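You operate a simulated robot arm through the tools that you are given. There is no shell and no other tool. Be economical: measure what you need, move in short steps, check, and stop when the job is done.

You are at the controls of a simulated two-armed robot. One attempt, no reset.

Task
Pull the fan fuse, try it in the tester and sort it.
Fine: box switch off before the cover opens; hold the tester while pressing its key; good goes in the white rack, blown in the red scrap tin; shut the cover.

Only the result counts: the job must be done as asked and must still hold three seconds after the hand-in. Knocking over, shifting, dropping, spilling or breaking anything else fails it. Lids that push on must go on centred and level and be pressed home; caps that screw on are set level and turned clockwise until they are tight.

Robot
Two 7-joint arms with two-finger parallel grippers on one trunk, on a base that drives. Base frame: it is fixed to the floor where the robot stands at the start and does not move with it; the origin is under the middle of the robot, x ahead of it, y to its left, z up; the surface under the hand at the start is at about z = 777. Readings come in mm, degrees, newtons and seconds.
The left shoulder is at the start at [60, 143, 926], the right one opposite. With the tool pointing down near the work surface each hand reaches from about 320 to 740 mm from the robot's upright axis, wherever it stands, measured 20 degrees to its own side. Places, roughly: black box switch [700, 100, 800]; fan fuse holder [700, -100, 800]; fuse cover [700, -100, 900]; red scrap tin [600, 0, 800]; test key [500, 100, 800]; white fuse rack [600, 200, 800]. Payload 1.57 kg a hand.
The TCP of each hand is the grasp point between the finger pads, 30 mm short of the fingertips. In the tool frame z runs along the fingers and y along their closing line. The gripper opens to 110 mm. The fingers are 24 mm wide and 12 mm thick; the gripper's body (48 by 112 mm) begins 78 mm behind the TCP.
Orientation is that of the tool frame in the base frame, as a unit quaternion [w, x, y, z]. With the fingers straight down and closing along the base's y, the tool's x points along the base's -x, its y along +y and its z along -z.

Tools
- The arms move only by the tool step_arm. It takes "left_deltas", "right_deltas" or both (then of equal length, played together; a hand with none holds still); each is a list of rows, each a list of 7 numbers: the turn, a rotation vector about the tool's x, y, z in degrees, then the shift along the tool's x, y, z in mm, then the gripper command, from -1 (fully open) to 1 (shut), values between in proportion. In form: [[ax, ay, az, tx, ty, tz, fingers], ...]. A call has 1 to 12 rows; each row shifts and turns the commanded pose from where the row before left it, along the tool's axes as they then stand. Rows are played at 5 a second. More than 50 mm and 8.6 degrees between two rows, or a gripper value outside its range, and nothing of the call is played. A pose out of reach is approached as far as the arm can. The call stops where the force on the tool passes 40 N (or 10 N more than at its start, if that is more) or the arm is blocked; 0.2 s more then pass. Each finger travels about 45 mm/s and halts on what it meets, pressing with about 34 N; the grip force reading is that of the motor and also rises with nothing between the fingers. The clock runs only during rows and for 0.2 s after the last one: add rows that do not move to give the fingers time. It gives the time, the measured TCP pose, the force on the tool (base axes), the opening and the grip force at its end, in the units of the frame above (readings bear some noise), with the torque about the TCP (base axes, N m) and any sound that the robot's microphone picked up.
- Cameras (640 x 400 px; columns grow to the right, rows downward): "scene" is now at [54.6, 11.6, 1545]; the picture's right is [0.15, -0.99, 0.00], its down [-0.68, -0.10, -0.73] and it looks along [0.72, 0.11, -0.68] (base axes); focal length 256 px, centre (320, 200). "left" rides on the left gripper at [70, -16, -141] in its tool frame; the picture's right is [0.23, 0.97, 0.00], its down [-0.85, 0.20, -0.48] and it looks along [-0.47, 0.11, 0.88] (tool axes); focal length 222 px, centre (320, 200). "right" rides on the right gripper at [70, 16, -141] in its tool frame; the picture's right is [-0.23, 0.97, 0.00], its down [-0.86, -0.20, -0.48] and it looks along [-0.47, -0.11, 0.88] (tool axes); focal length 222 px, centre (320, 200). There is no depth. A picture from a camera that has moved, and an enlarged one, comes with that camera's place and axes in the base frame and with its lens.
- snapshot(camera): a new picture of that camera. No time passes.
- raise_lower(by): slides the trunk up (or, below 0, down) by that many mm; the arms and the scene camera ride with it, the base frame stays. It gives what a move gives, with no picture.
- roll_base(legs): drives the robot by 1 to 6 legs, each [ahead, left, turn to the left] in mm, mm and degrees, along the robot's own axes; the way and the turn of a leg run together, so that a leg with both is an arc; at most 1500 mm and 180 degrees a leg. The arms and the cameras ride along, it lands a little off, and it stops where it bumps. It gives what a move gives.
- head_to(pan, tilt): turns the head with the scene camera to pan (to the left, within 86 degrees either way) and tilt (down, from -29 to 69), counted from straight ahead of the robot. It gives what a move gives.
- close_up(camera, box): a new picture of the part [left, top, right, bottom] of that camera's present view, enlarged. No time passes.
- close_job(): hands the job in; it is judged then, once.

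Go step by step. Nothing tells you exact positions but the pictures and the camera data: compare them with the known pose of the tool, close in by small moves and look again before you grip or let go. The budget is 120 turns and 108 pictures, counting those below and the enlarged ones. Unless the task says otherwise, let go and move clear before handing in, and close with one line.

The tools are called after "Call:" as name(argument=value, ...) on one line, values as JSON. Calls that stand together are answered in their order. step_arm: Moves the arms, as the interface text tells. Its arguments: {"type":"object","properties":{"left_deltas":{"type":"array","items":{"type":"array","items":{"type":"number"}}},"right_deltas":{"type":"array","items":{"type":"array","items":{"type":"number"}}}},"required":[]} The other tools are called the same way: raise_lower (by) slides the trunk up or down; roll_base (legs) drives the base; head_to (pan, tilt) turns the head that bears the scene camera; snapshot (camera) takes a picture; close_up (camera, box) takes an enlarged picture of a part of a camera's view; close_job () hands the job in.

At the start:

```text
time_s: 0.0
left_tcp_pos: [474.0, 209.9, 1001.2]
left_tcp_rot: [0.001, 0.0, 1.0, 0.0]
left_ft_force: [0.3, -0.1, -0.9]
left_torque: [0.02, 0.0, -0.02]
left_width: 109.8
left_grip_force: 0.0
right_tcp_pos: [506.6, -166.1, 1001.4]
right_tcp_rot: [0.001, 0.0, 1.0, 0.0]
right_ft_force: [0.5, 0.3, 0.5]
right_torque: [-0.01, -0.01, 0.0]
right_width: 110.0
right_grip_force: 0.0
trunk travel left (down, up): [-525.0, 65.0]
robot x, y, heading: [0.2, -1.8, -0.1]
head pan, tilt: [8.8, 43.1]
```

scene: 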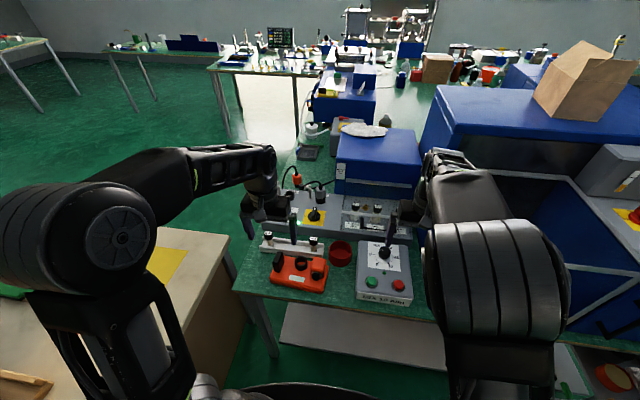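
right: 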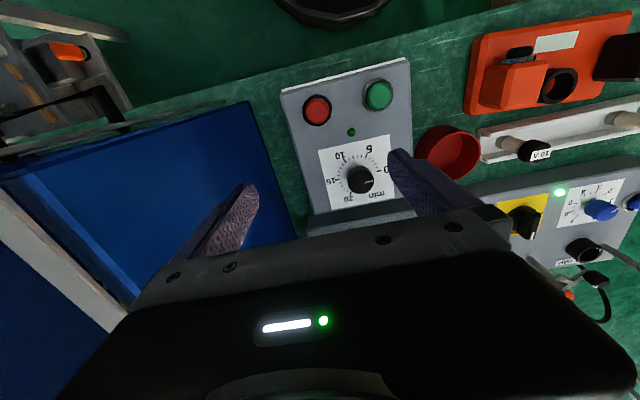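
left: 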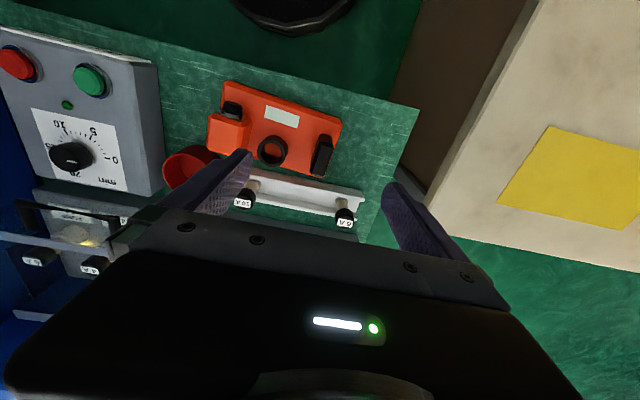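

I see the table with an orange tester, white rack, red tin, grey boxes. I'll take enlarged views to identify the parts.

Call:
close_up(camera="scene", box=[230, 170, 430, 310])

Call:
close_up(camera="left", box=[0, 60, 400, 300])

Call:
close_up(camera="right", box=[380, 0, 640, 320])

```text
2.86 times, centred on (330, 240) of scene
camera zoom: at [54.6, 11.6, 1545.0], right [0.15, -0.99, 0.0], down [-0.68, -0.1, -0.73], along [0.72, 0.11, -0.68], focal length 732 px, centre (291, 86)
```

zoom: 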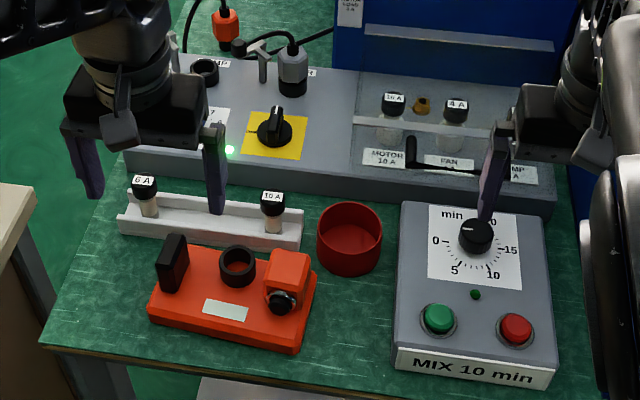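

```text
1.60 times, centred on (200, 180) of left
camera zoom: at [404.5, 195.1, 1141.2], right [-0.23, 0.97, 0.0], down [0.85, 0.2, 0.48], along [0.47, 0.11, -0.88], focal length 355 px, centre (512, 232)
```

zoom: 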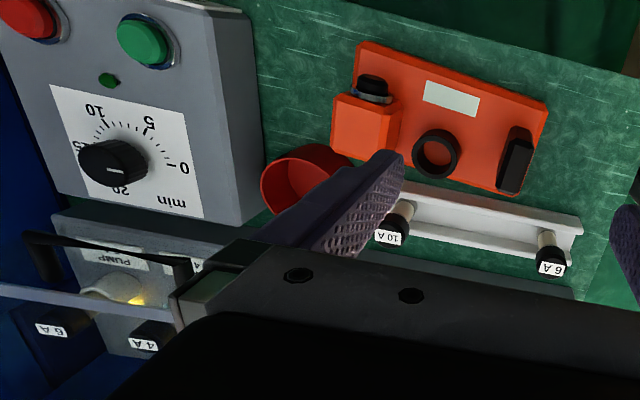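

```text
1.25 times, centred on (510, 160) of right
camera zoom: at [437.4, -148.9, 1141.6], right [0.23, 0.97, 0.0], down [0.85, -0.2, 0.48], along [0.47, -0.11, -0.88], focal length 278 px, centre (82, 250)
```

zoom: 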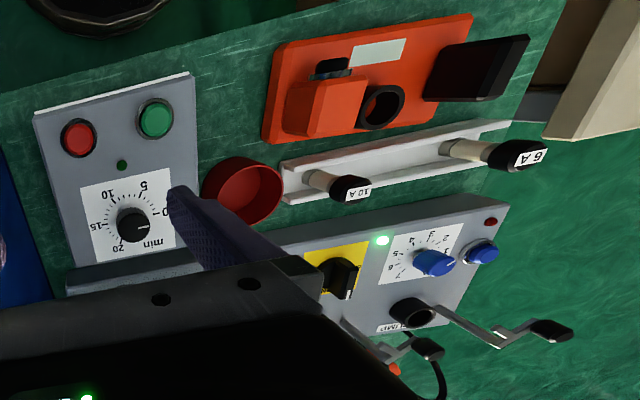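

Switch is on the yellow plate, fuse compartment with a clear cover is at the right of the grey box. I move the arms out of the view.

Call:
step_arm(left_deltas=[[0, 0, 0, 0, 40, 0, -1], [0, 0, 0, 0, 40, 0, -1], [0, 0, 0, 0, 40, 0, -1], [0, 0, 0, 0, 0, 0, -1]], right_deltas=[[0, 0, 0, 30, -40, 0, -1], [0, 0, 0, 30, -40, 0, -1], [0, 0, 0, 30, -40, 0, -1], [0, 0, 0, 30, -40, 0, -1]])

Call:
head_to(pan=0, tilt=55)

Call:
close_up(camera="scene", box=[220, 80, 420, 205])

Call:
snapshot(camera="scene")

```text
time_s: 0.5
left_tcp_pos: [473.0, 272.4, 999.3]
left_tcp_rot: [0.001, -0.003, 1.0, -0.002]
left_ft_force: [-0.1, -0.6, 0.5]
left_torque: [0.06, 0.0, -0.03]
left_width: 110.0
left_grip_force: 0.0
right_tcp_pos: [467.8, -202.5, 1002.4]
right_tcp_rot: [0.007, -0.012, 1.0, 0.006]
right_ft_force: [0.8, 27.5, 0.3]
right_torque: [-1.8, 0.05, -0.3]
right_width: 85.7
right_grip_force: 0.1
trunk travel left (down, up): [-525.0, 65.0]
robot x, y, heading: [4.1, -0.9, 0.3]
head pan, tilt: [8.8, 43.1]
stopped in row 2 (right hand): the force on the tool passed its limit at 49 N (the readings are from after the stop); the commanded pose is now the measured one
```

```text
time_s: 1.3
left_tcp_pos: [474.0, 273.4, 999.2]
left_tcp_rot: [0.0, -0.003, 1.0, -0.002]
left_ft_force: [-0.3, -0.2, -0.5]
left_torque: [-0.01, -0.03, 0.01]
left_width: 109.8
left_grip_force: 0.1
right_tcp_pos: [467.9, -205.2, 1002.1]
right_tcp_rot: [0.005, -0.009, 1.0, 0.004]
right_ft_force: [4.6, 32.9, -3.4]
right_torque: [-1.94, 0.26, -0.13]
right_width: 80.9
right_grip_force: 0.0
trunk travel left (down, up): [-525.0, 65.0]
robot x, y, heading: [-1.1, 3.6, 0.1]
head pan, tilt: [0.0, 55.0]
```

```text
3.20 times, centred on (320, 142) of scene
camera zoom: at [46.0, 4.5, 1528.9], right [0.0, -1.0, 0.0], down [-0.82, 0.0, -0.57], along [0.57, 0.0, -0.82], focal length 820 px, centre (320, 384)
```

zoom: 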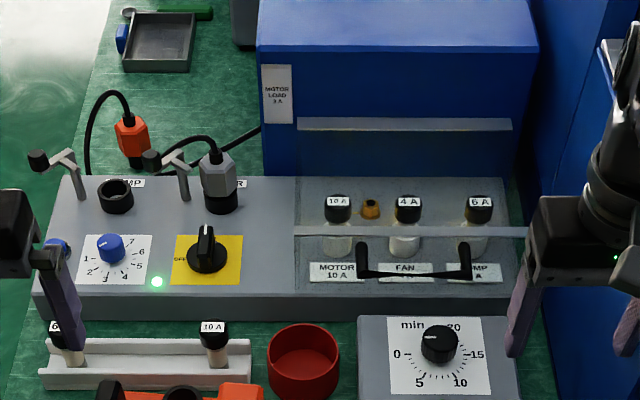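

```text
100 pictures are left
camera scene: at [46.0, 4.5, 1528.9], right [0.0, -1.0, 0.0], down [-0.82, 0.0, -0.57], along [0.57, 0.0, -0.82], focal length 256 px, centre (320, 200)
```

scene: 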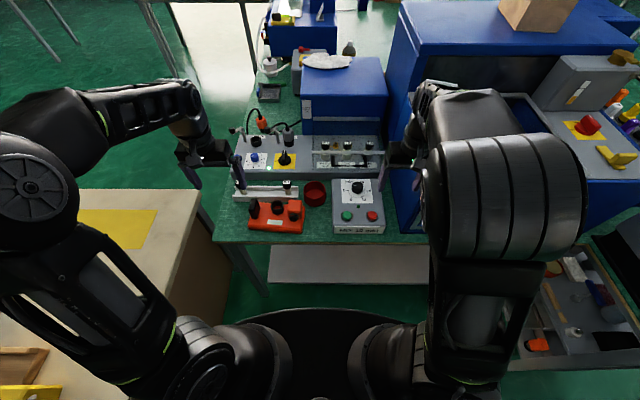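

The right finger touches the blue cabinet on the right; I back off.

Call:
step_arm(right_deltas=[[0, 0, 0, 0, 25, 0, -1], [0, 0, 0, 0, 15, 0, -1], [0, 0, 0, 0, 0, 0, -1]])

Call:
snapshot(camera="right")

Call:
snapshot(camera="left")

```text
time_s: 2.1
left_tcp_pos: [473.4, 269.3, 1001.0]
left_tcp_rot: [0.001, -0.002, 1.0, -0.001]
left_ft_force: [-0.5, 0.1, -0.1]
left_torque: [0.03, -0.01, -0.03]
left_width: 110.0
left_grip_force: 0.0
right_tcp_pos: [466.4, -171.7, 1001.8]
right_tcp_rot: [0.005, -0.007, 1.0, 0.004]
right_ft_force: [-0.6, 0.2, -0.9]
right_torque: [-0.03, 0.02, 0.04]
right_width: 110.0
right_grip_force: 0.2
trunk travel left (down, up): [-525.0, 65.0]
robot x, y, heading: [-1.5, 2.1, 0.0]
head pan, tilt: [0.0, 55.0]
```

```text
99 pictures are left
camera right: at [396.0, -156.2, 1142.5], right [0.21, 0.98, 0.01], down [0.85, -0.19, 0.49], along [0.48, -0.09, -0.87], focal length 222 px, centre (320, 200)
```

right: 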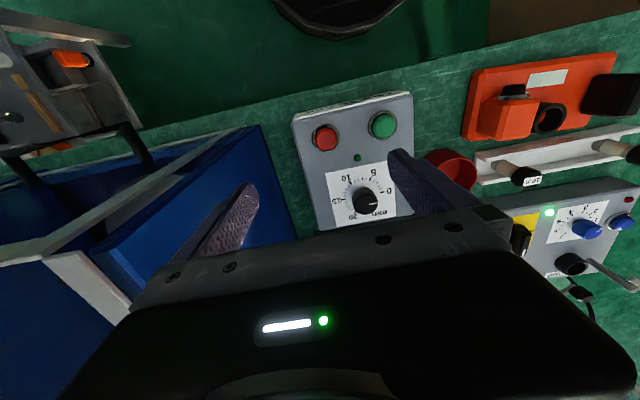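

```text
98 pictures are left
camera left: at [404.0, 253.2, 1141.7], right [-0.23, 0.97, 0.0], down [0.85, 0.2, 0.48], along [0.47, 0.11, -0.88], focal length 222 px, centre (320, 200)
```

left: 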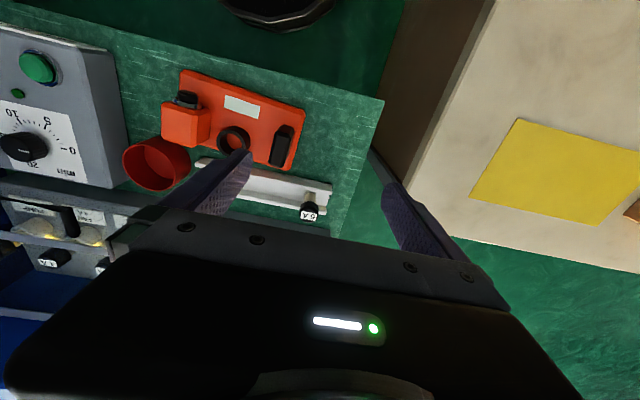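

Call:
close_up(camera="scene", box=[300, 115, 400, 180])

Call:
step_arm(right_deltas=[[0, -8, 0, 0, 10, 0, -1], [0, -8, 0, 0, 15, 0, -1], [0, -8, 0, 0, 15, 0, -1], [0, 0, 0, 0, 0, 0, -1]])

Call:
snapshot(camera="right")

```text
6.15 times, centred on (350, 148) of scene
camera zoom: at [44.7, -1.3, 1528.8], right [0.0, -1.0, 0.0], down [-0.82, 0.0, -0.57], along [0.57, 0.0, -0.82], focal length 1577 px, centre (135, 523)
```

zoom: 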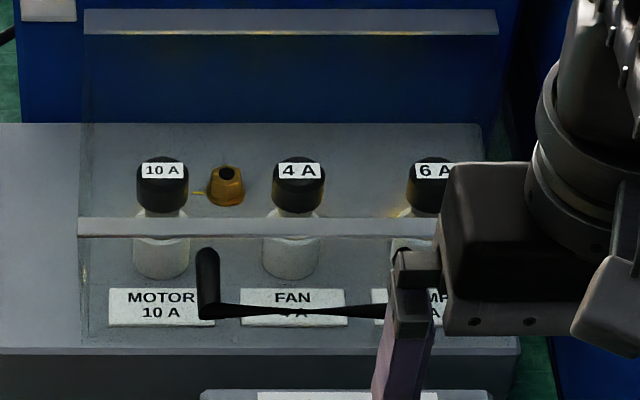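

```text
time_s: 3.1
left_tcp_pos: [473.8, 270.7, 1000.3]
left_tcp_rot: [0.001, -0.002, 1.0, 0.001]
left_ft_force: [-0.4, 0.0, -0.9]
left_torque: [-0.02, -0.02, -0.01]
left_width: 110.0
left_grip_force: 0.2
right_tcp_pos: [466.1, -129.8, 999.8]
right_tcp_rot: [0.214, -0.006, 0.977, 0.006]
right_ft_force: [0.3, 0.0, -0.7]
right_torque: [0.0, 0.0, 0.02]
right_width: 109.9
right_grip_force: 0.1
trunk travel left (down, up): [-525.0, 65.0]
robot x, y, heading: [3.4, 0.6, 0.3]
head pan, tilt: [0.0, 55.0]
```

```text
96 pictures are left
camera right: at [344.7, -115.6, 1099.7], right [0.19, 0.98, 0.1], down [0.58, -0.2, 0.79], along [0.79, -0.09, -0.6], focal length 222 px, centre (320, 200)
```

right: 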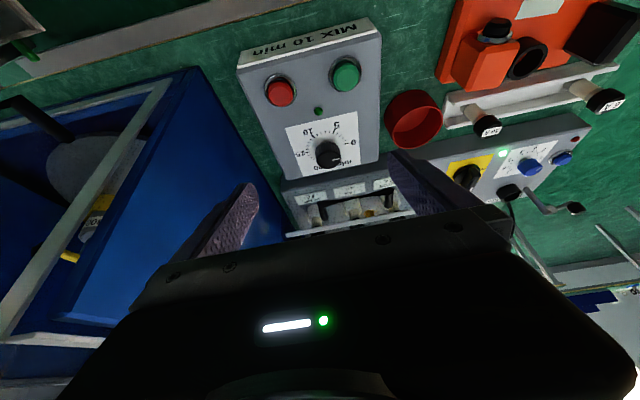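

Call:
close_up(camera="right", box=[270, 130, 430, 245])

Call:
close_up(camera="left", box=[0, 170, 160, 285])

```text
3.48 times, centred on (350, 188) of right
camera zoom: at [344.7, -115.6, 1099.7], right [0.19, 0.98, 0.1], down [0.58, -0.2, 0.79], along [0.79, -0.09, -0.6], focal length 773 px, centre (216, 244)
```

zoom: 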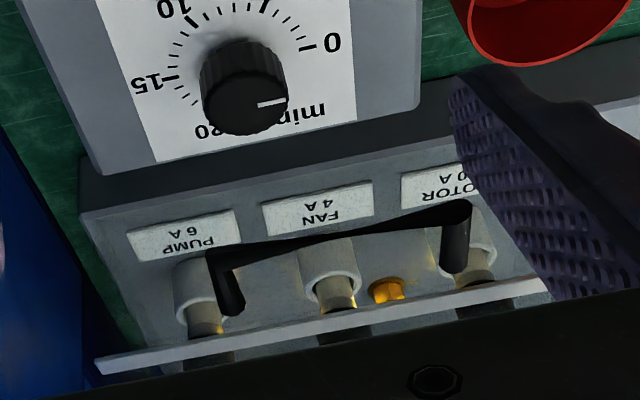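

```text
3.48 times, centred on (80, 228) of left
camera zoom: at [404.4, 253.9, 1141.4], right [-0.23, 0.97, 0.0], down [0.85, 0.2, 0.48], along [0.47, 0.11, -0.88], focal length 773 px, centre (1155, 104)
```

zoom: 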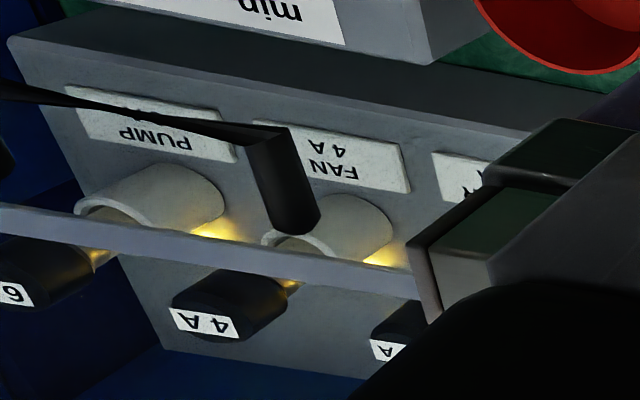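

Call:
close_up(camera="scene", box=[225, 175, 325, 240])

Call:
close_up(camera="scene", box=[225, 125, 325, 190])

Call:
close_up(camera="left", box=[100, 50, 360, 240])

```text
6.15 times, centred on (275, 208) of scene
camera zoom: at [45.5, -0.6, 1528.8], right [0.0, -1.0, 0.0], down [-0.82, 0.0, -0.57], along [0.57, 0.0, -0.82], focal length 1577 px, centre (597, 154)
```

zoom: 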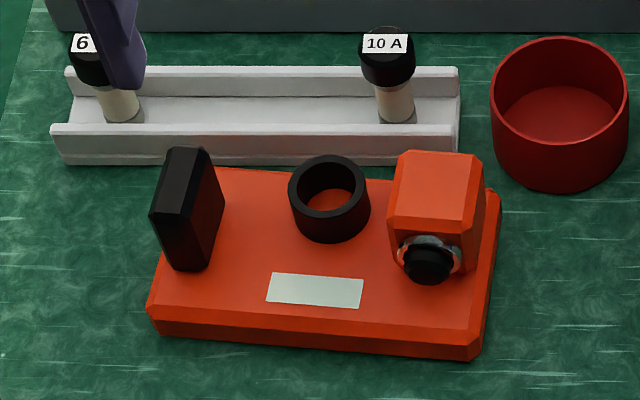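

```text
6.15 times, centred on (275, 158) of scene
camera zoom: at [45.5, -0.6, 1528.8], right [0.0, -1.0, 0.0], down [-0.82, 0.0, -0.57], along [0.57, 0.0, -0.82], focal length 1577 px, centre (597, 462)
```

zoom: 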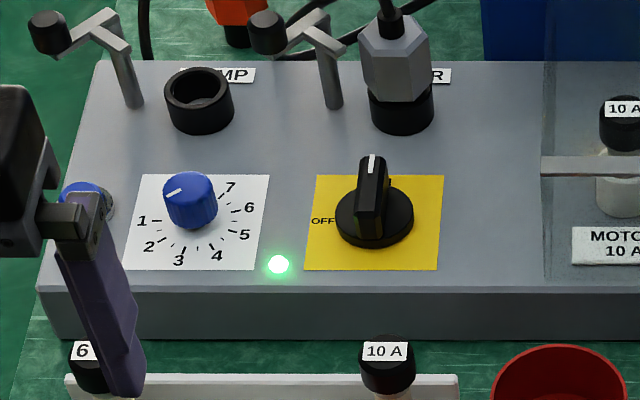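

```text
2.11 times, centred on (230, 145) of left
camera zoom: at [404.4, 253.9, 1141.4], right [-0.23, 0.97, 0.0], down [0.85, 0.2, 0.48], along [0.47, 0.11, -0.88], focal length 468 px, centre (510, 316)
```

zoom: 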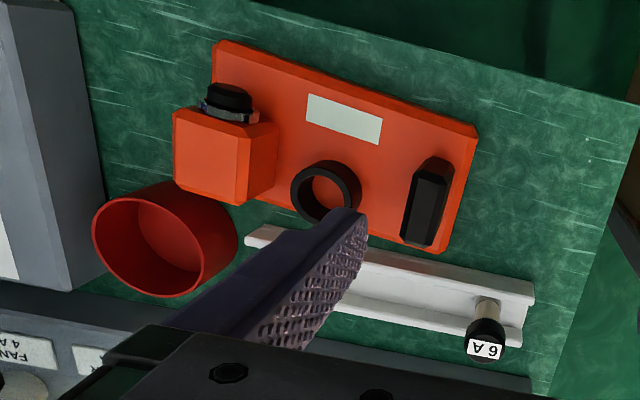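

Switch fin points away (ON); OFF is at left, a 90° counter-clockwise turn. I drive 60 mm ahead to gain reach.

Call:
roll_base(legs=[[60, 0, 0]])

Call:
snapshot(camera="scene")

```text
time_s: 4.1
left_tcp_pos: [536.5, 270.3, 999.3]
left_tcp_rot: [0.0, -0.003, 1.0, -0.001]
left_ft_force: [0.6, -0.3, 0.3]
left_torque: [0.03, 0.07, -0.01]
left_width: 110.0
left_grip_force: 0.0
right_tcp_pos: [528.8, -128.3, 999.8]
right_tcp_rot: [0.213, -0.006, 0.977, 0.006]
right_ft_force: [0.9, 0.3, -0.1]
right_torque: [-0.01, 0.03, 0.05]
right_width: 110.0
right_grip_force: 0.0
trunk travel left (down, up): [-525.0, 65.0]
robot x, y, heading: [62.7, 1.0, 0.3]
head pan, tilt: [0.0, 55.0]
```

```text
90 pictures are left
camera scene: at [109.1, -0.4, 1528.7], right [0.0, -1.0, 0.0], down [-0.82, 0.0, -0.57], along [0.57, 0.0, -0.82], focal length 256 px, centre (320, 200)
```

scene: 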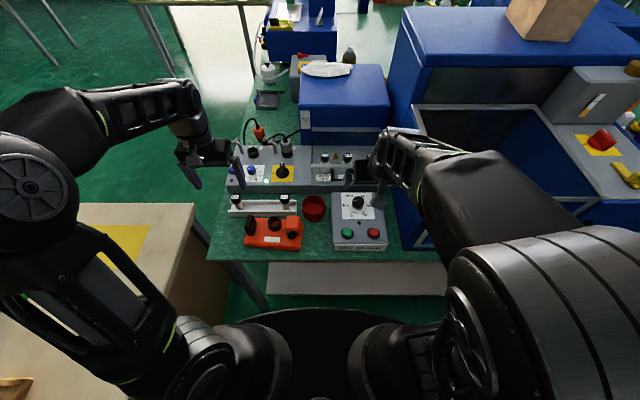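

Call:
step_arm(left_deltas=[[0, 0, 0, -25, -35, 0, 0], [0, 0, 0, -25, -35, 0, 0.1], [0, 0, 0, -25, -35, 0, 0.1], [0, 0, 0, -25, -34, 0, 0.1], [0, 0, 0, 0, 0, 0, 0.1], [0, 0, 0, 0, 0, 0, 0.1]])

Call:
snapshot(camera="left")

Call:
close_up(camera="scene", box=[225, 125, 325, 190])

```text
time_s: 5.5
left_tcp_pos: [637.2, 132.3, 1002.7]
left_tcp_rot: [0.001, -0.002, 1.0, -0.001]
left_ft_force: [-0.6, 0.3, -0.1]
left_torque: [0.01, -0.01, 0.0]
left_width: 49.5
left_grip_force: 0.0
right_tcp_pos: [527.7, -128.8, 1000.6]
right_tcp_rot: [0.213, -0.007, 0.977, 0.007]
right_ft_force: [0.2, 0.2, 0.2]
right_torque: [-0.01, -0.02, 0.01]
right_width: 110.0
right_grip_force: 0.1
trunk travel left (down, up): [-525.0, 65.0]
robot x, y, heading: [62.4, 1.7, 0.0]
head pan, tilt: [0.0, 55.0]
```

```text
89 pictures are left
camera left: at [567.9, 116.3, 1143.4], right [-0.23, 0.97, 0.0], down [0.85, 0.2, 0.48], along [0.47, 0.11, -0.88], focal length 222 px, centre (320, 200)
```

left: 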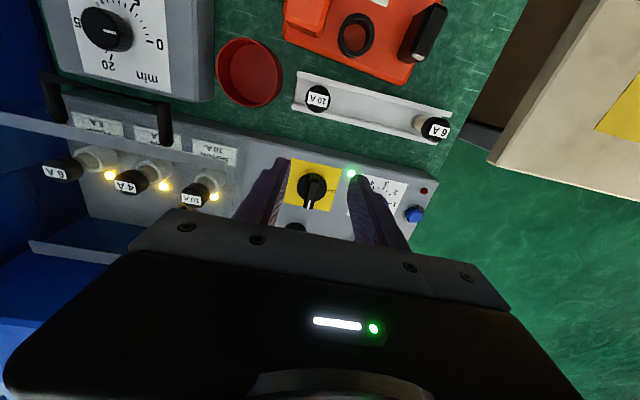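

```text
6.15 times, centred on (275, 158) of scene
camera zoom: at [107.3, -0.6, 1528.8], right [0.0, -1.0, 0.0], down [-0.82, 0.0, -0.57], along [0.57, 0.0, -0.82], focal length 1577 px, centre (597, 462)
```

zoom: 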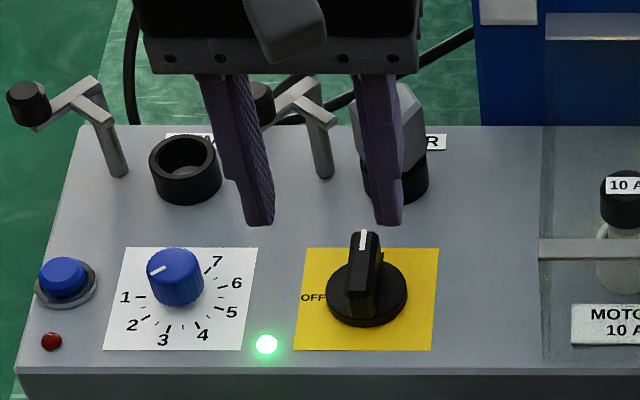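

Call:
close_up(camera="left", box=[250, 140, 390, 240])

```text
4.00 times, centred on (320, 190) of left
camera zoom: at [567.9, 116.3, 1143.4], right [-0.23, 0.97, 0.0], down [0.85, 0.2, 0.48], along [0.47, 0.11, -0.88], focal length 888 px, centre (320, 240)
```

zoom: 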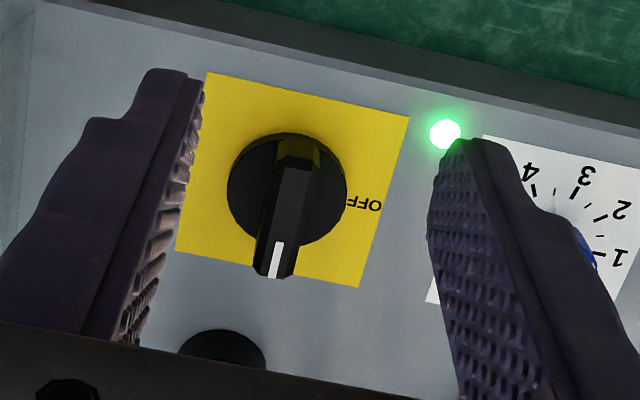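

Call:
step_arm(left_deltas=[[0, 0, 0, -40, 2, 0, 0.1], [0, 0, 0, -38, 2, 0, 0.1], [0, 0, 0, 0, 0, 40, 0.1], [0, 0, 0, 0, 0, 40, 0.1], [0, 0, 0, 0, 0, 0, 0.1]])

Call:
close_up(camera="left", box=[250, 140, 390, 240])

Call:
close_up(camera="scene", box=[225, 125, 325, 190])

```text
time_s: 6.7
left_tcp_pos: [705.9, 133.1, 921.5]
left_tcp_rot: [0.002, -0.002, 1.0, 0.0]
left_ft_force: [0.4, 0.4, 0.9]
left_torque: [0.04, -0.03, 0.05]
left_width: 49.4
left_grip_force: 0.1
left hand out of reach, approached as far as the arm can: row 2
right_tcp_pos: [528.4, -128.9, 1000.3]
right_tcp_rot: [0.213, -0.007, 0.977, 0.007]
right_ft_force: [-0.3, -0.4, -0.3]
right_torque: [0.03, -0.01, -0.01]
right_width: 110.2
right_grip_force: 0.1
trunk travel left (down, up): [-525.0, 65.0]
robot x, y, heading: [65.3, 2.1, -0.0]
head pan, tilt: [0.0, 55.0]
```

```text
4.00 times, centred on (320, 190) of left
camera zoom: at [636.3, 118.5, 1061.4], right [-0.23, 0.97, 0.0], down [0.85, 0.2, 0.48], along [0.47, 0.11, -0.88], focal length 888 px, centre (320, 240)
```

zoom: 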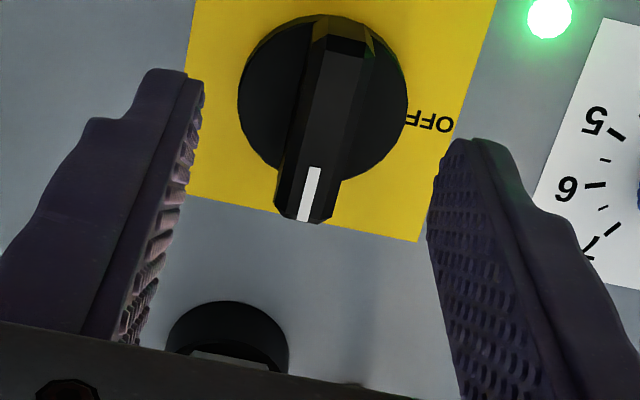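

```text
6.15 times, centred on (275, 158) of scene
camera zoom: at [107.1, -0.4, 1528.8], right [0.0, -1.0, 0.0], down [-0.82, 0.0, -0.57], along [0.57, 0.0, -0.82], focal length 1577 px, centre (597, 462)
```

zoom: 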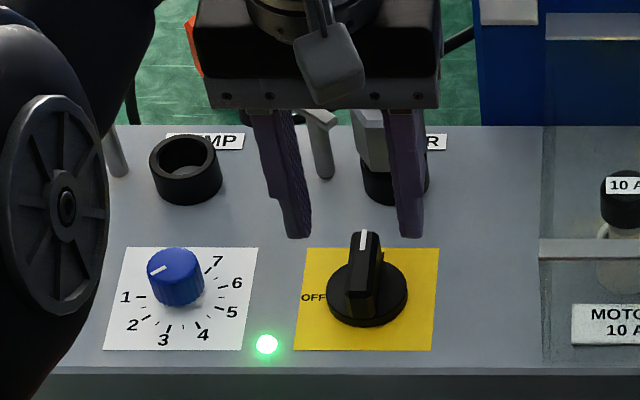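

Call:
step_arm(left_deltas=[[0, 0, 0, 40, 4, -10, 0.1], [0, 0, 0, 30, 0, 0, 0.1], [0, 0, 0, 0, 0, 0, 0.1]])

Call:
roll_base(legs=[[65, 0, 0]])

```text
time_s: 7.5
left_tcp_pos: [634.7, 138.2, 930.9]
left_tcp_rot: [0.001, -0.002, 1.0, 0.0]
left_ft_force: [-0.8, -0.3, -0.1]
left_torque: [-0.01, -0.02, -0.01]
left_width: 49.3
left_grip_force: 0.1
right_tcp_pos: [527.5, -128.0, 999.7]
right_tcp_rot: [0.214, -0.007, 0.977, 0.007]
right_ft_force: [-0.5, 0.2, 0.1]
right_torque: [0.02, -0.02, -0.02]
right_width: 109.9
right_grip_force: 0.1
trunk travel left (down, up): [-525.0, 65.0]
robot x, y, heading: [61.1, 2.4, 0.1]
head pan, tilt: [0.0, 55.0]
```

```text
time_s: 8.4
left_tcp_pos: [700.3, 138.9, 930.9]
left_tcp_rot: [-0.001, -0.004, 1.0, 0.0]
left_ft_force: [-0.2, 0.1, 0.7]
left_torque: [0.02, 0.0, 0.01]
left_width: 49.7
left_grip_force: 0.1
right_tcp_pos: [593.1, -128.6, 999.8]
right_tcp_rot: [0.212, -0.007, 0.977, 0.006]
right_ft_force: [-0.4, -0.6, -0.1]
right_torque: [0.01, 0.03, 0.0]
right_width: 110.1
right_grip_force: 0.1
trunk travel left (down, up): [-525.0, 65.0]
robot x, y, heading: [127.3, 0.4, 0.4]
head pan, tilt: [0.0, 55.0]
```

Now the left hand goes to the switch fin: (715, 137), TCP z about 876.

Call:
step_arm(left_deltas=[[0, 0, 0, -15, -2, 15, 0.1], [0, 0, 0, 0, 0, 20, 0.1], [0, 0, 0, 0, 0, 18, 0.1], [0, 0, 0, 0, 0, 0, 0.1]])

Call:
close_up(camera="left", box=[250, 140, 390, 240])

Call:
snapshot(camera="scene")

```text
time_s: 9.4
left_tcp_pos: [714.0, 138.6, 876.9]
left_tcp_rot: [0.001, -0.003, 1.0, 0.0]
left_ft_force: [0.0, 1.2, 0.1]
left_torque: [0.03, 0.01, 0.03]
left_width: 49.5
left_grip_force: 0.1
right_tcp_pos: [592.4, -128.2, 1000.8]
right_tcp_rot: [0.213, -0.007, 0.977, 0.007]
right_ft_force: [-0.3, 0.1, 1.2]
right_torque: [0.01, -0.02, -0.01]
right_width: 109.9
right_grip_force: 0.0
trunk travel left (down, up): [-525.0, 65.0]
robot x, y, heading: [128.4, 0.7, 0.1]
head pan, tilt: [0.0, 55.0]
```

```text
4.00 times, centred on (320, 190) of left
camera zoom: at [644.3, 121.2, 1019.1], right [-0.23, 0.97, 0.0], down [0.85, 0.2, 0.48], along [0.47, 0.11, -0.88], focal length 888 px, centre (320, 240)
```

zoom: 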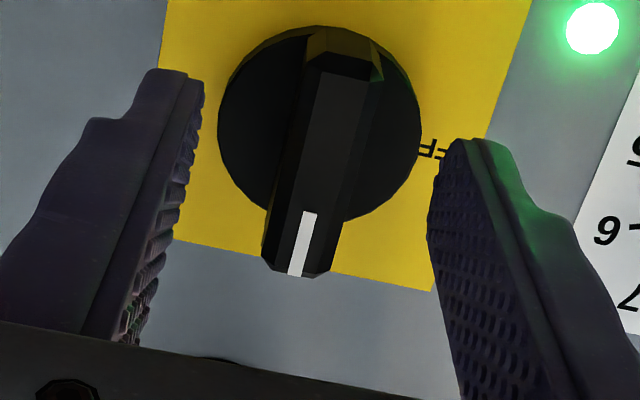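

```text
83 pictures are left
camera scene: at [171.4, -0.2, 1528.8], right [0.0, -1.0, 0.0], down [-0.82, 0.0, -0.57], along [0.57, 0.0, -0.82], focal length 256 px, centre (320, 200)
```

scene: 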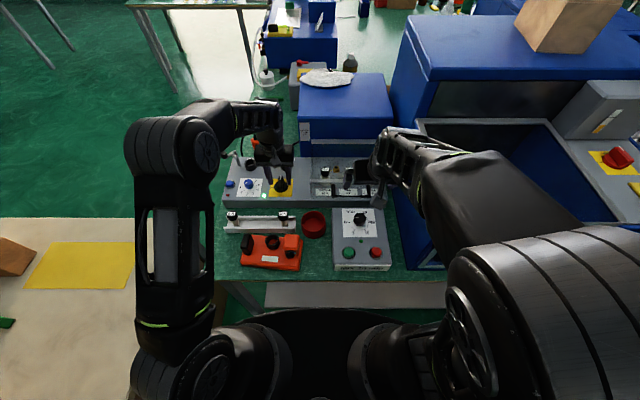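

Call:
step_arm(left_deltas=[[0, 0, 0, 0, -1, 1, 0.6], [0, 0, 0, 0, 0, 0, 1], [0, 0, 0, 0, 0, 0, 1], [0, 0, 0, 0, 0, 0, 1]])

Call:
close_up(camera="left", box=[250, 140, 390, 240])

```text
time_s: 10.4
left_tcp_pos: [713.6, 138.2, 876.4]
left_tcp_rot: [0.002, -0.004, 1.0, 0.001]
left_ft_force: [-0.5, 9.3, 2.0]
left_torque: [0.41, 0.12, 0.05]
left_width: 16.1
left_grip_force: 31.5
right_tcp_pos: [591.7, -127.3, 1000.3]
right_tcp_rot: [0.212, -0.008, 0.977, 0.006]
right_ft_force: [-0.4, -0.2, -0.2]
right_torque: [-0.01, 0.02, 0.02]
right_width: 110.0
right_grip_force: 0.0
trunk travel left (down, up): [-525.0, 65.0]
robot x, y, heading: [126.0, -0.8, 0.1]
head pan, tilt: [0.0, 55.0]
```

```text
4.00 times, centred on (320, 190) of left
camera zoom: at [644.8, 122.0, 1017.9], right [-0.23, 0.97, 0.0], down [0.85, 0.2, 0.48], along [0.47, 0.11, -0.88], focal length 888 px, centre (320, 240)
```

zoom: 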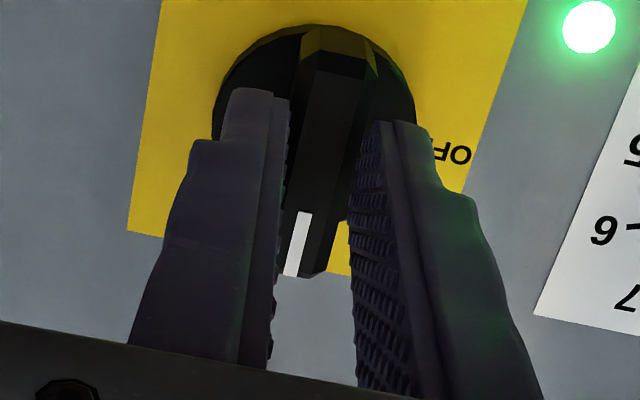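

Call:
step_arm(left_deltas=[[0, 0, 0, 0, -1, 0, 1], [0, 0, -8.2, 0, 0, 0, 1], [0, 0, -8.2, 0, 0, 0, 1], [0, 0, -8.2, 0, 0, 0, 1], [0, 0, -8.2, 0, 0, 0, 1], [0, 0, -8.2, 0, 0, 0, 1], [0, 0, -8.2, 0, 0, 0, 1], [0, 0, -8.2, 0, 0, 0, 1], [0, 0, -8.2, 0, 0, 0, 1], [0, 0, -8.2, 0, 0, 0, 1], [0, 0, -8.2, 0, 0, 0, 1], [0, 0, -8, 0, 0, 0, 1]])

Call:
close_up(camera="scene", box=[220, 130, 340, 208])

```text
time_s: 13.1
left_tcp_pos: [719.3, 132.8, 876.4]
left_tcp_rot: [-0.002, 0.709, -0.705, 0.002]
left_ft_force: [24.2, -4.5, -15.3]
left_torque: [-0.15, -0.54, -0.44]
left_width: 16.1
left_grip_force: 31.0
right_tcp_pos: [596.0, -129.1, 999.2]
right_tcp_rot: [0.211, -0.007, 0.977, 0.006]
right_ft_force: [-0.2, 0.3, -0.2]
right_torque: [0.02, -0.02, -0.01]
right_width: 109.8
right_grip_force: 0.1
trunk travel left (down, up): [-525.0, 65.0]
robot x, y, heading: [127.0, 2.4, 0.0]
head pan, tilt: [0.0, 55.0]
```

```text
5.13 times, centred on (280, 169) of scene
camera zoom: at [176.4, -0.5, 1528.6], right [0.0, -1.0, 0.0], down [-0.82, 0.0, -0.57], along [0.57, 0.0, -0.82], focal length 1314 px, centre (525, 359)
```

zoom: 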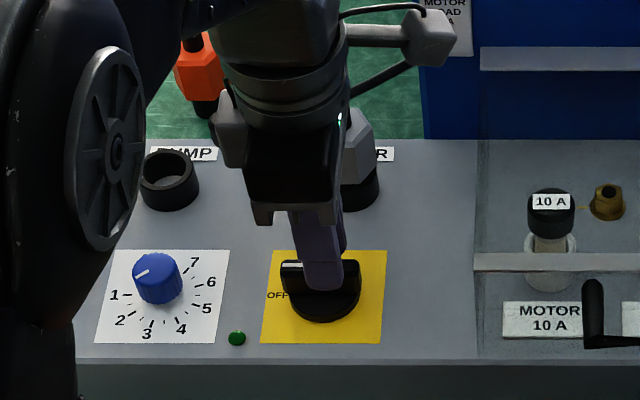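

The LED went out, the switch is off. I release and lift off.

Call:
step_arm(left_deltas=[[0, 0, 0, 0, 0, 0, 0.6], [0, 0, 0, 0, 0, 0, 0.4], [0, 0, 0, 0, 0, 0, 0.3], [0, 0, 0, 0, 0, -20, 0.3], [0, 0, 0, 0, 0, -40, 0.3], [0, 0, 0, 0, 0, -40, 0.3], [0, 0, 0, 0, 0, 0, 0.3]])

Call:
close_up(camera="scene", box=[220, 130, 340, 208])

```text
time_s: 14.7
left_tcp_pos: [714.5, 132.2, 978.5]
left_tcp_rot: [0.0, 0.709, -0.705, 0.001]
left_ft_force: [-0.1, 0.1, -0.8]
left_torque: [0.05, 0.02, 0.01]
left_width: 38.6
left_grip_force: 0.0
right_tcp_pos: [592.2, -129.0, 999.9]
right_tcp_rot: [0.213, -0.008, 0.977, 0.007]
right_ft_force: [0.2, 0.0, 0.2]
right_torque: [-0.01, -0.02, 0.02]
right_width: 110.0
right_grip_force: 0.1
trunk travel left (down, up): [-525.0, 65.0]
robot x, y, heading: [126.7, -0.1, 0.2]
head pan, tilt: [0.0, 55.0]
```

```text
5.13 times, centred on (280, 169) of scene
camera zoom: at [172.1, -0.2, 1528.8], right [0.0, -1.0, 0.0], down [-0.82, 0.0, -0.57], along [0.57, 0.0, -0.82], focal length 1314 px, centre (525, 359)
```

zoom: 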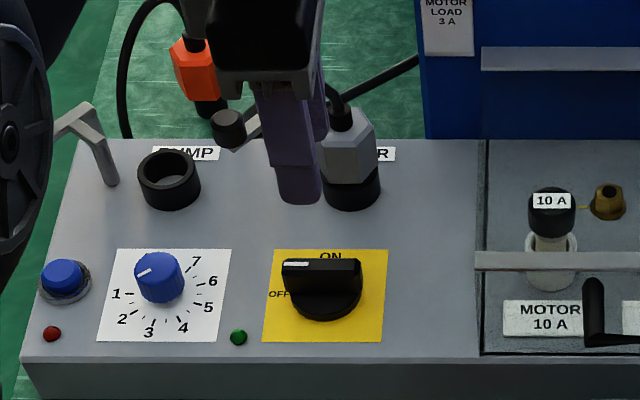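

Call:
step_arm(left_deltas=[[0, 0, 0, -30, 40, -10, 0.1], [0, 0, 0, -30, 40, -10, 0.1], [0, 0, 8.2, 0, 0, 0, 0.1], [0, 0, 8.2, 0, 0, 0, 0.1], [0, 0, 8.2, 0, 0, 0, 0.1], [0, 0, 8.2, 0, 0, 0, 0.1], [0, 0, 8.2, 0, 0, 0, 0.1], [0, 0, 8.2, 0, 0, 0, 0.1], [0, 0, 8.2, 0, 0, 0, 0.1], [0, 0, 8.2, 0, 0, 0, 0.1], [0, 0, 8.2, 0, 0, 0, 0.1], [0, 0, 8.2, 0, 0, 0, 0.1]])

Call:
step_arm(left_deltas=[[0, 0, 8, 0, 0, 0, 0.1], [0, 0, 0, 0, 0, 0, 0.1]], right_deltas=[[0, 8, 0, 0, 0, 0, -1], [0, 0, 0, 0, 0, 0, -1]])

Call:
close_up(camera="scene", box=[300, 140, 400, 205])

Call:
close_up(camera="left", box=[0, 60, 320, 260])

Call:
snapshot(camera="right")

```text
refused: row 1 steps farther than a row can; nothing moved
```

```text
time_s: 15.2
left_tcp_pos: [713.0, 134.3, 978.5]
left_tcp_rot: [0.001, -0.657, 0.754, -0.001]
left_ft_force: [0.8, 0.4, 0.6]
left_torque: [0.0, -0.05, 0.01]
left_width: 49.8
left_grip_force: 0.1
right_tcp_pos: [591.4, -128.8, 1000.2]
right_tcp_rot: [0.144, -0.008, 0.99, 0.006]
right_ft_force: [0.3, -0.6, -0.1]
right_torque: [0.01, 0.02, 0.03]
right_width: 109.9
right_grip_force: 0.0
trunk travel left (down, up): [-525.0, 65.0]
robot x, y, heading: [126.2, -1.1, 0.1]
head pan, tilt: [0.0, 55.0]
```

```text
6.15 times, centred on (350, 172) of scene
camera zoom: at [171.0, -0.3, 1528.9], right [0.0, -1.0, 0.0], down [-0.82, 0.0, -0.57], along [0.57, 0.0, -0.82], focal length 1577 px, centre (135, 369)
```

zoom: 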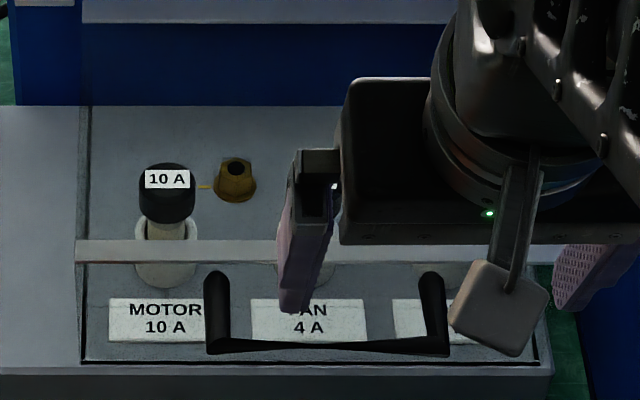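

```text
2.00 times, centred on (160, 160) of left
camera zoom: at [720.2, 63.4, 1119.6], right [-1.0, -0.09, 0.0], down [-0.08, 0.87, 0.48], along [-0.04, 0.48, -0.88], focal length 444 px, centre (640, 280)
```

zoom: 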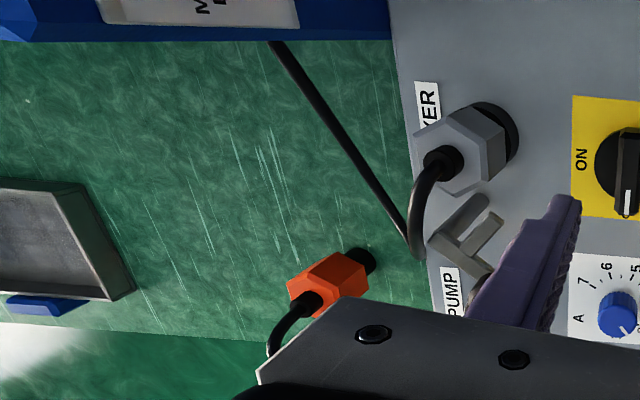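

```text
77 pictures are left
camera right: at [485.4, -114.9, 1116.7], right [0.2, 0.98, 0.07], down [0.69, -0.19, 0.7], along [0.7, -0.09, -0.71], focal length 222 px, centre (320, 200)
```

right: 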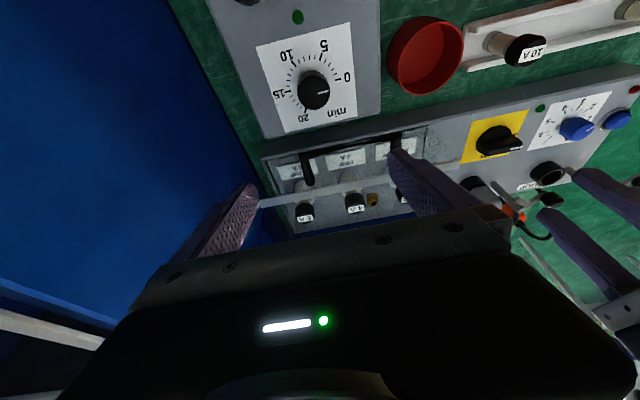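

Call:
step_arm(left_deltas=[[0, 0, 0, -20, 40, -10, 0.1], [0, 0, 0, -20, 40, -10, 0.1], [0, 0, 8.2, 0, 0, 0, 0.1], [0, 0, 8.2, 0, 0, 0, 0.1], [0, 0, 8.2, 0, 0, 0, 0.1], [0, 0, 8.2, 0, 0, 0, 0.1], [0, 0, 8.2, 0, 0, 0, 0.1], [0, 0, 8.2, 0, 0, 0, 0.1], [0, 0, 8.2, 0, 0, 0, 0.1], [0, 0, 8.2, 0, 0, 0, 0.1], [0, 0, 8.2, 0, 0, 0, 0.1], [0, 0, 8.2, 0, 0, 0, 0.1]])

Call:
close_up(camera="left", box=[0, 100, 320, 300])

Call:
close_up(camera="right", box=[240, 100, 440, 225])

```text
time_s: 17.9
left_tcp_pos: [640.7, 185.7, 995.5]
left_tcp_rot: [0.001, -0.002, 1.0, 0.0]
left_ft_force: [-0.9, -0.2, -0.7]
left_torque: [0.01, 0.0, -0.03]
left_width: 49.5
left_grip_force: 0.0
right_tcp_pos: [594.1, -128.3, 1000.2]
right_tcp_rot: [0.145, -0.007, 0.989, 0.006]
right_ft_force: [-0.5, 0.4, -0.2]
right_torque: [0.0, -0.05, -0.02]
right_width: 109.7
right_grip_force: 0.1
trunk travel left (down, up): [-525.0, 65.0]
robot x, y, heading: [127.0, 2.2, -0.0]
head pan, tilt: [0.0, 55.0]
```

```text
2.00 times, centred on (160, 200) of left
camera zoom: at [571.6, 169.3, 1138.3], right [-0.23, 0.97, 0.0], down [0.85, 0.2, 0.48], along [0.47, 0.11, -0.88], focal length 444 px, centre (640, 200)
```

zoom: 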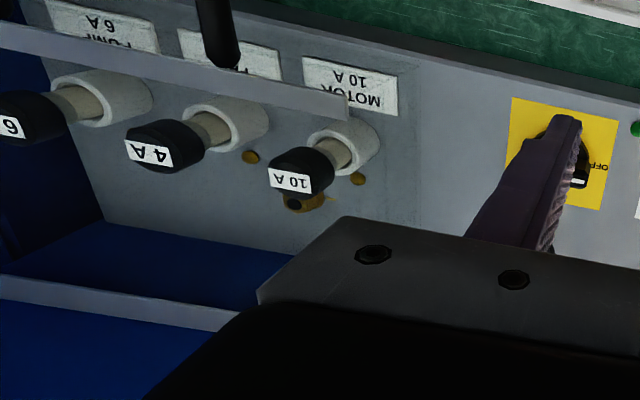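

```text
3.20 times, centred on (340, 162) of right
camera zoom: at [485.8, -114.7, 1116.4], right [0.2, 0.98, 0.07], down [0.69, -0.19, 0.7], along [0.7, -0.09, -0.71], focal length 711 px, centre (256, 320)
```

zoom: 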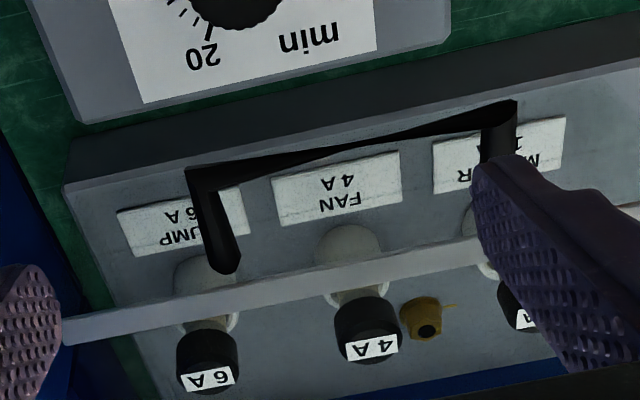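

Handle bar is about (626, y −40…−150, z≈893). I turn the right hand so it can pinch the bar with a 45° forward tilt.

Call:
step_arm(right_deltas=[[0, 8.3, 0, 20, 15, 0, 0], [0, 8.3, 0, 20, 15, 0, 0.3], [0, 0, 8.5, 0, 0, 0, 0.45], [0, 0, 8.5, 0, 0, 0, 0.45], [0, 0, 8.5, 0, 0, 0, 0.45], [0, 0, 8.5, 0, 0, 0, 0.45], [0, 0, 8.5, 0, 0, 0, 0.45], [0, 0, 8.5, 0, 0, 0, 0.45], [0, 0, 8.5, 0, 0, 0, 0.45], [0, 0, 8.5, 0, 0, 0, 0.45], [0, 0, 8.5, 0, 0, 0, 0.45], [0, 0, 8.5, 0, 0, 0, 0.45]])

Call:
step_arm(right_deltas=[[0, 0, 5, 0, 0, 0, 0.45], [-8.4, 0, 0, 0, 0, 0, 0.45], [-8.4, 0, 0, 0, 0, 0, 0.45], [-8.4, 0, 0, 0, 0, 0, 0.45], [-8.4, 0, 0, 0, 0, 0, 0.45], [-8.4, 0, 0, 0, 0, 0, 0.45], [-3, 0, 0, 0, 0, 0, 0.45], [0, 0, 0, 0, 0, 0, 0.45]])

Call:
snapshot(camera="right")

Call:
close_up(camera="scene", box=[260, 110, 420, 230])

```text
time_s: 20.4
left_tcp_pos: [641.1, 184.9, 997.3]
left_tcp_rot: [0.001, -0.002, 1.0, 0.0]
left_ft_force: [0.2, -0.1, 0.6]
left_torque: [0.0, 0.0, 0.01]
left_width: 49.6
left_grip_force: 0.1
right_tcp_pos: [552.2, -99.1, 992.8]
right_tcp_rot: [-0.003, 0.67, 0.742, 0.003]
right_ft_force: [-0.2, 0.7, -0.8]
right_torque: [0.01, 0.0, 0.0]
right_width: 30.3
right_grip_force: 0.1
trunk travel left (down, up): [-525.0, 65.0]
robot x, y, heading: [133.6, 7.1, 0.5]
head pan, tilt: [0.0, 55.0]
```

```text
time_s: 22.2
left_tcp_pos: [639.9, 183.4, 996.7]
left_tcp_rot: [0.001, -0.002, 1.0, 0.0]
left_ft_force: [-0.2, 0.5, 0.2]
left_torque: [-0.01, 0.03, -0.02]
left_width: 49.4
left_grip_force: 0.1
right_tcp_pos: [571.0, -89.4, 999.8]
right_tcp_rot: [0.266, 0.65, 0.657, 0.274]
right_ft_force: [0.8, 0.7, 0.0]
right_torque: [0.01, 0.0, -0.02]
right_width: 30.2
right_grip_force: 0.0
right hand out of reach, approached as far as the arm can: row 6, 7
trunk travel left (down, up): [-525.0, 65.0]
robot x, y, heading: [128.1, 1.5, 0.3]
head pan, tilt: [0.0, 55.0]
```

```text
74 pictures are left
camera right: at [483.6, -22.6, 1112.9], right [0.69, -0.22, 0.69], down [-0.47, -0.86, 0.19], along [0.55, -0.45, -0.7], focal length 222 px, centre (320, 200)
```

right: 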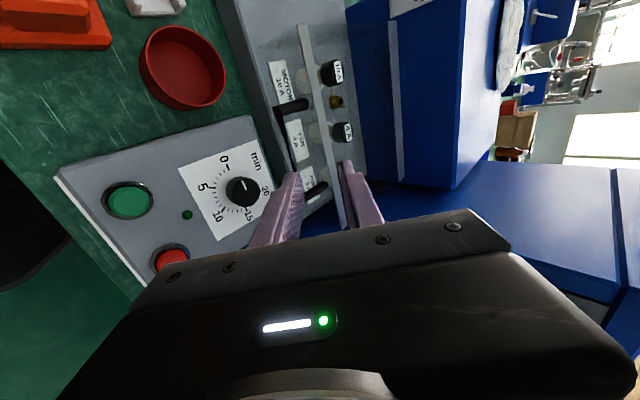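

```text
3.33 times, centred on (340, 170) of scene
camera zoom: at [172.1, -0.4, 1528.8], right [0.0, -1.0, 0.0], down [-0.82, 0.0, -0.57], along [0.57, 0.0, -0.82], focal length 854 px, centre (253, 300)
```

zoom: 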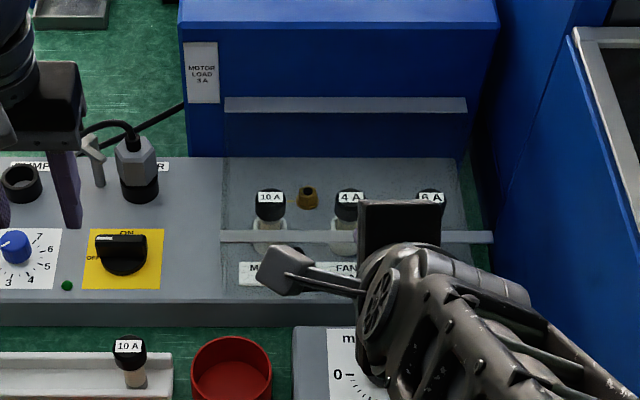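

Call:
close_up(camera="right", box=[250, 40, 400, 240])

```text
2.00 times, centred on (325, 140) of right
camera zoom: at [483.6, -22.6, 1112.9], right [0.69, -0.22, 0.69], down [-0.47, -0.86, 0.19], along [0.55, -0.45, -0.7], focal length 444 px, centre (310, 320)
```

zoom: 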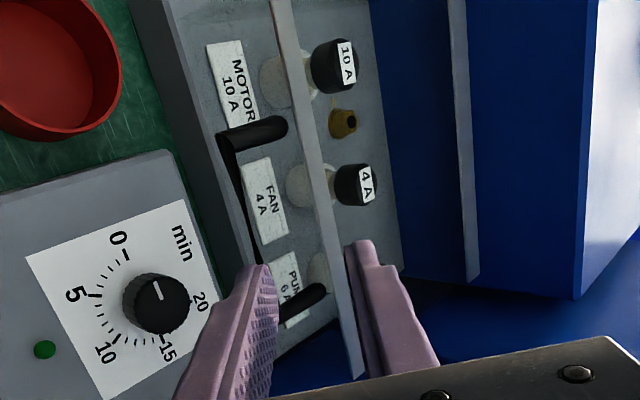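

Call:
step_arm(right_deltas=[[0, 0, 0, -3, -17, 20, 0.45], [0, 0, 0, -3, -16, 20, 0.45], [0, 0, 0, 0, 0, 15, 0.45], [0, 0, 0, 0, 0, 15, 0.45], [0, 0, 0, 0, 0, 0, 0.45]])

Call:
close_up(camera="right", box=[250, 40, 400, 240])

Call:
close_up(camera="left", box=[0, 60, 320, 260])

```text
time_s: 23.4
left_tcp_pos: [641.5, 186.1, 998.3]
left_tcp_rot: [0.001, -0.003, 1.0, 0.0]
left_ft_force: [-0.5, -0.1, 0.1]
left_torque: [-0.02, 0.0, -0.03]
left_width: 49.6
left_grip_force: 0.0
right_tcp_pos: [607.7, -88.0, 931.5]
right_tcp_rot: [0.266, 0.648, 0.658, 0.277]
right_ft_force: [-0.1, 0.4, -0.5]
right_torque: [0.03, 0.04, 0.02]
right_width: 30.5
right_grip_force: 0.1
right hand out of reach, approached as far as the arm can: row 1, 2
trunk travel left (down, up): [-525.0, 65.0]
robot x, y, heading: [128.6, 1.7, 0.2]
head pan, tilt: [0.0, 55.0]
```

```text
2.00 times, centred on (325, 140) of right
camera zoom: at [519.8, -20.9, 1043.9], right [0.69, -0.22, 0.69], down [-0.46, -0.86, 0.19], along [0.55, -0.45, -0.7], focal length 444 px, centre (310, 320)
```

zoom: 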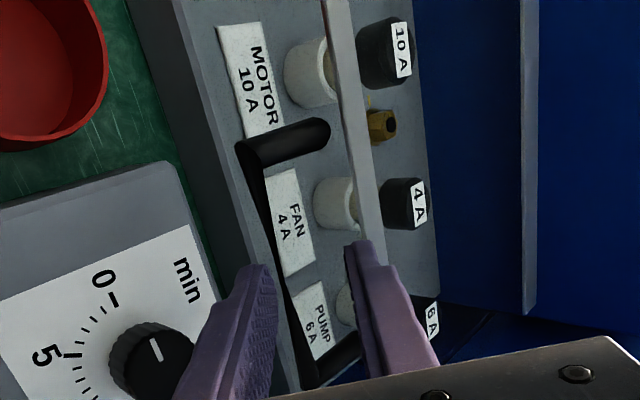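

```text
2.00 times, centred on (160, 160) of left
camera zoom: at [571.4, 168.9, 1138.4], right [-0.23, 0.97, 0.0], down [0.85, 0.2, 0.48], along [0.47, 0.11, -0.88], focal length 444 px, centre (640, 280)
```

zoom: 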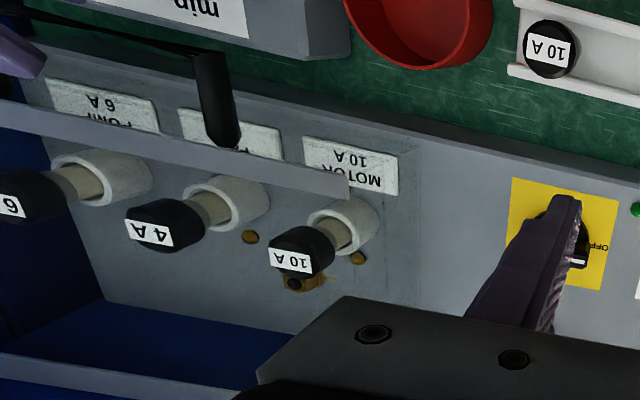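

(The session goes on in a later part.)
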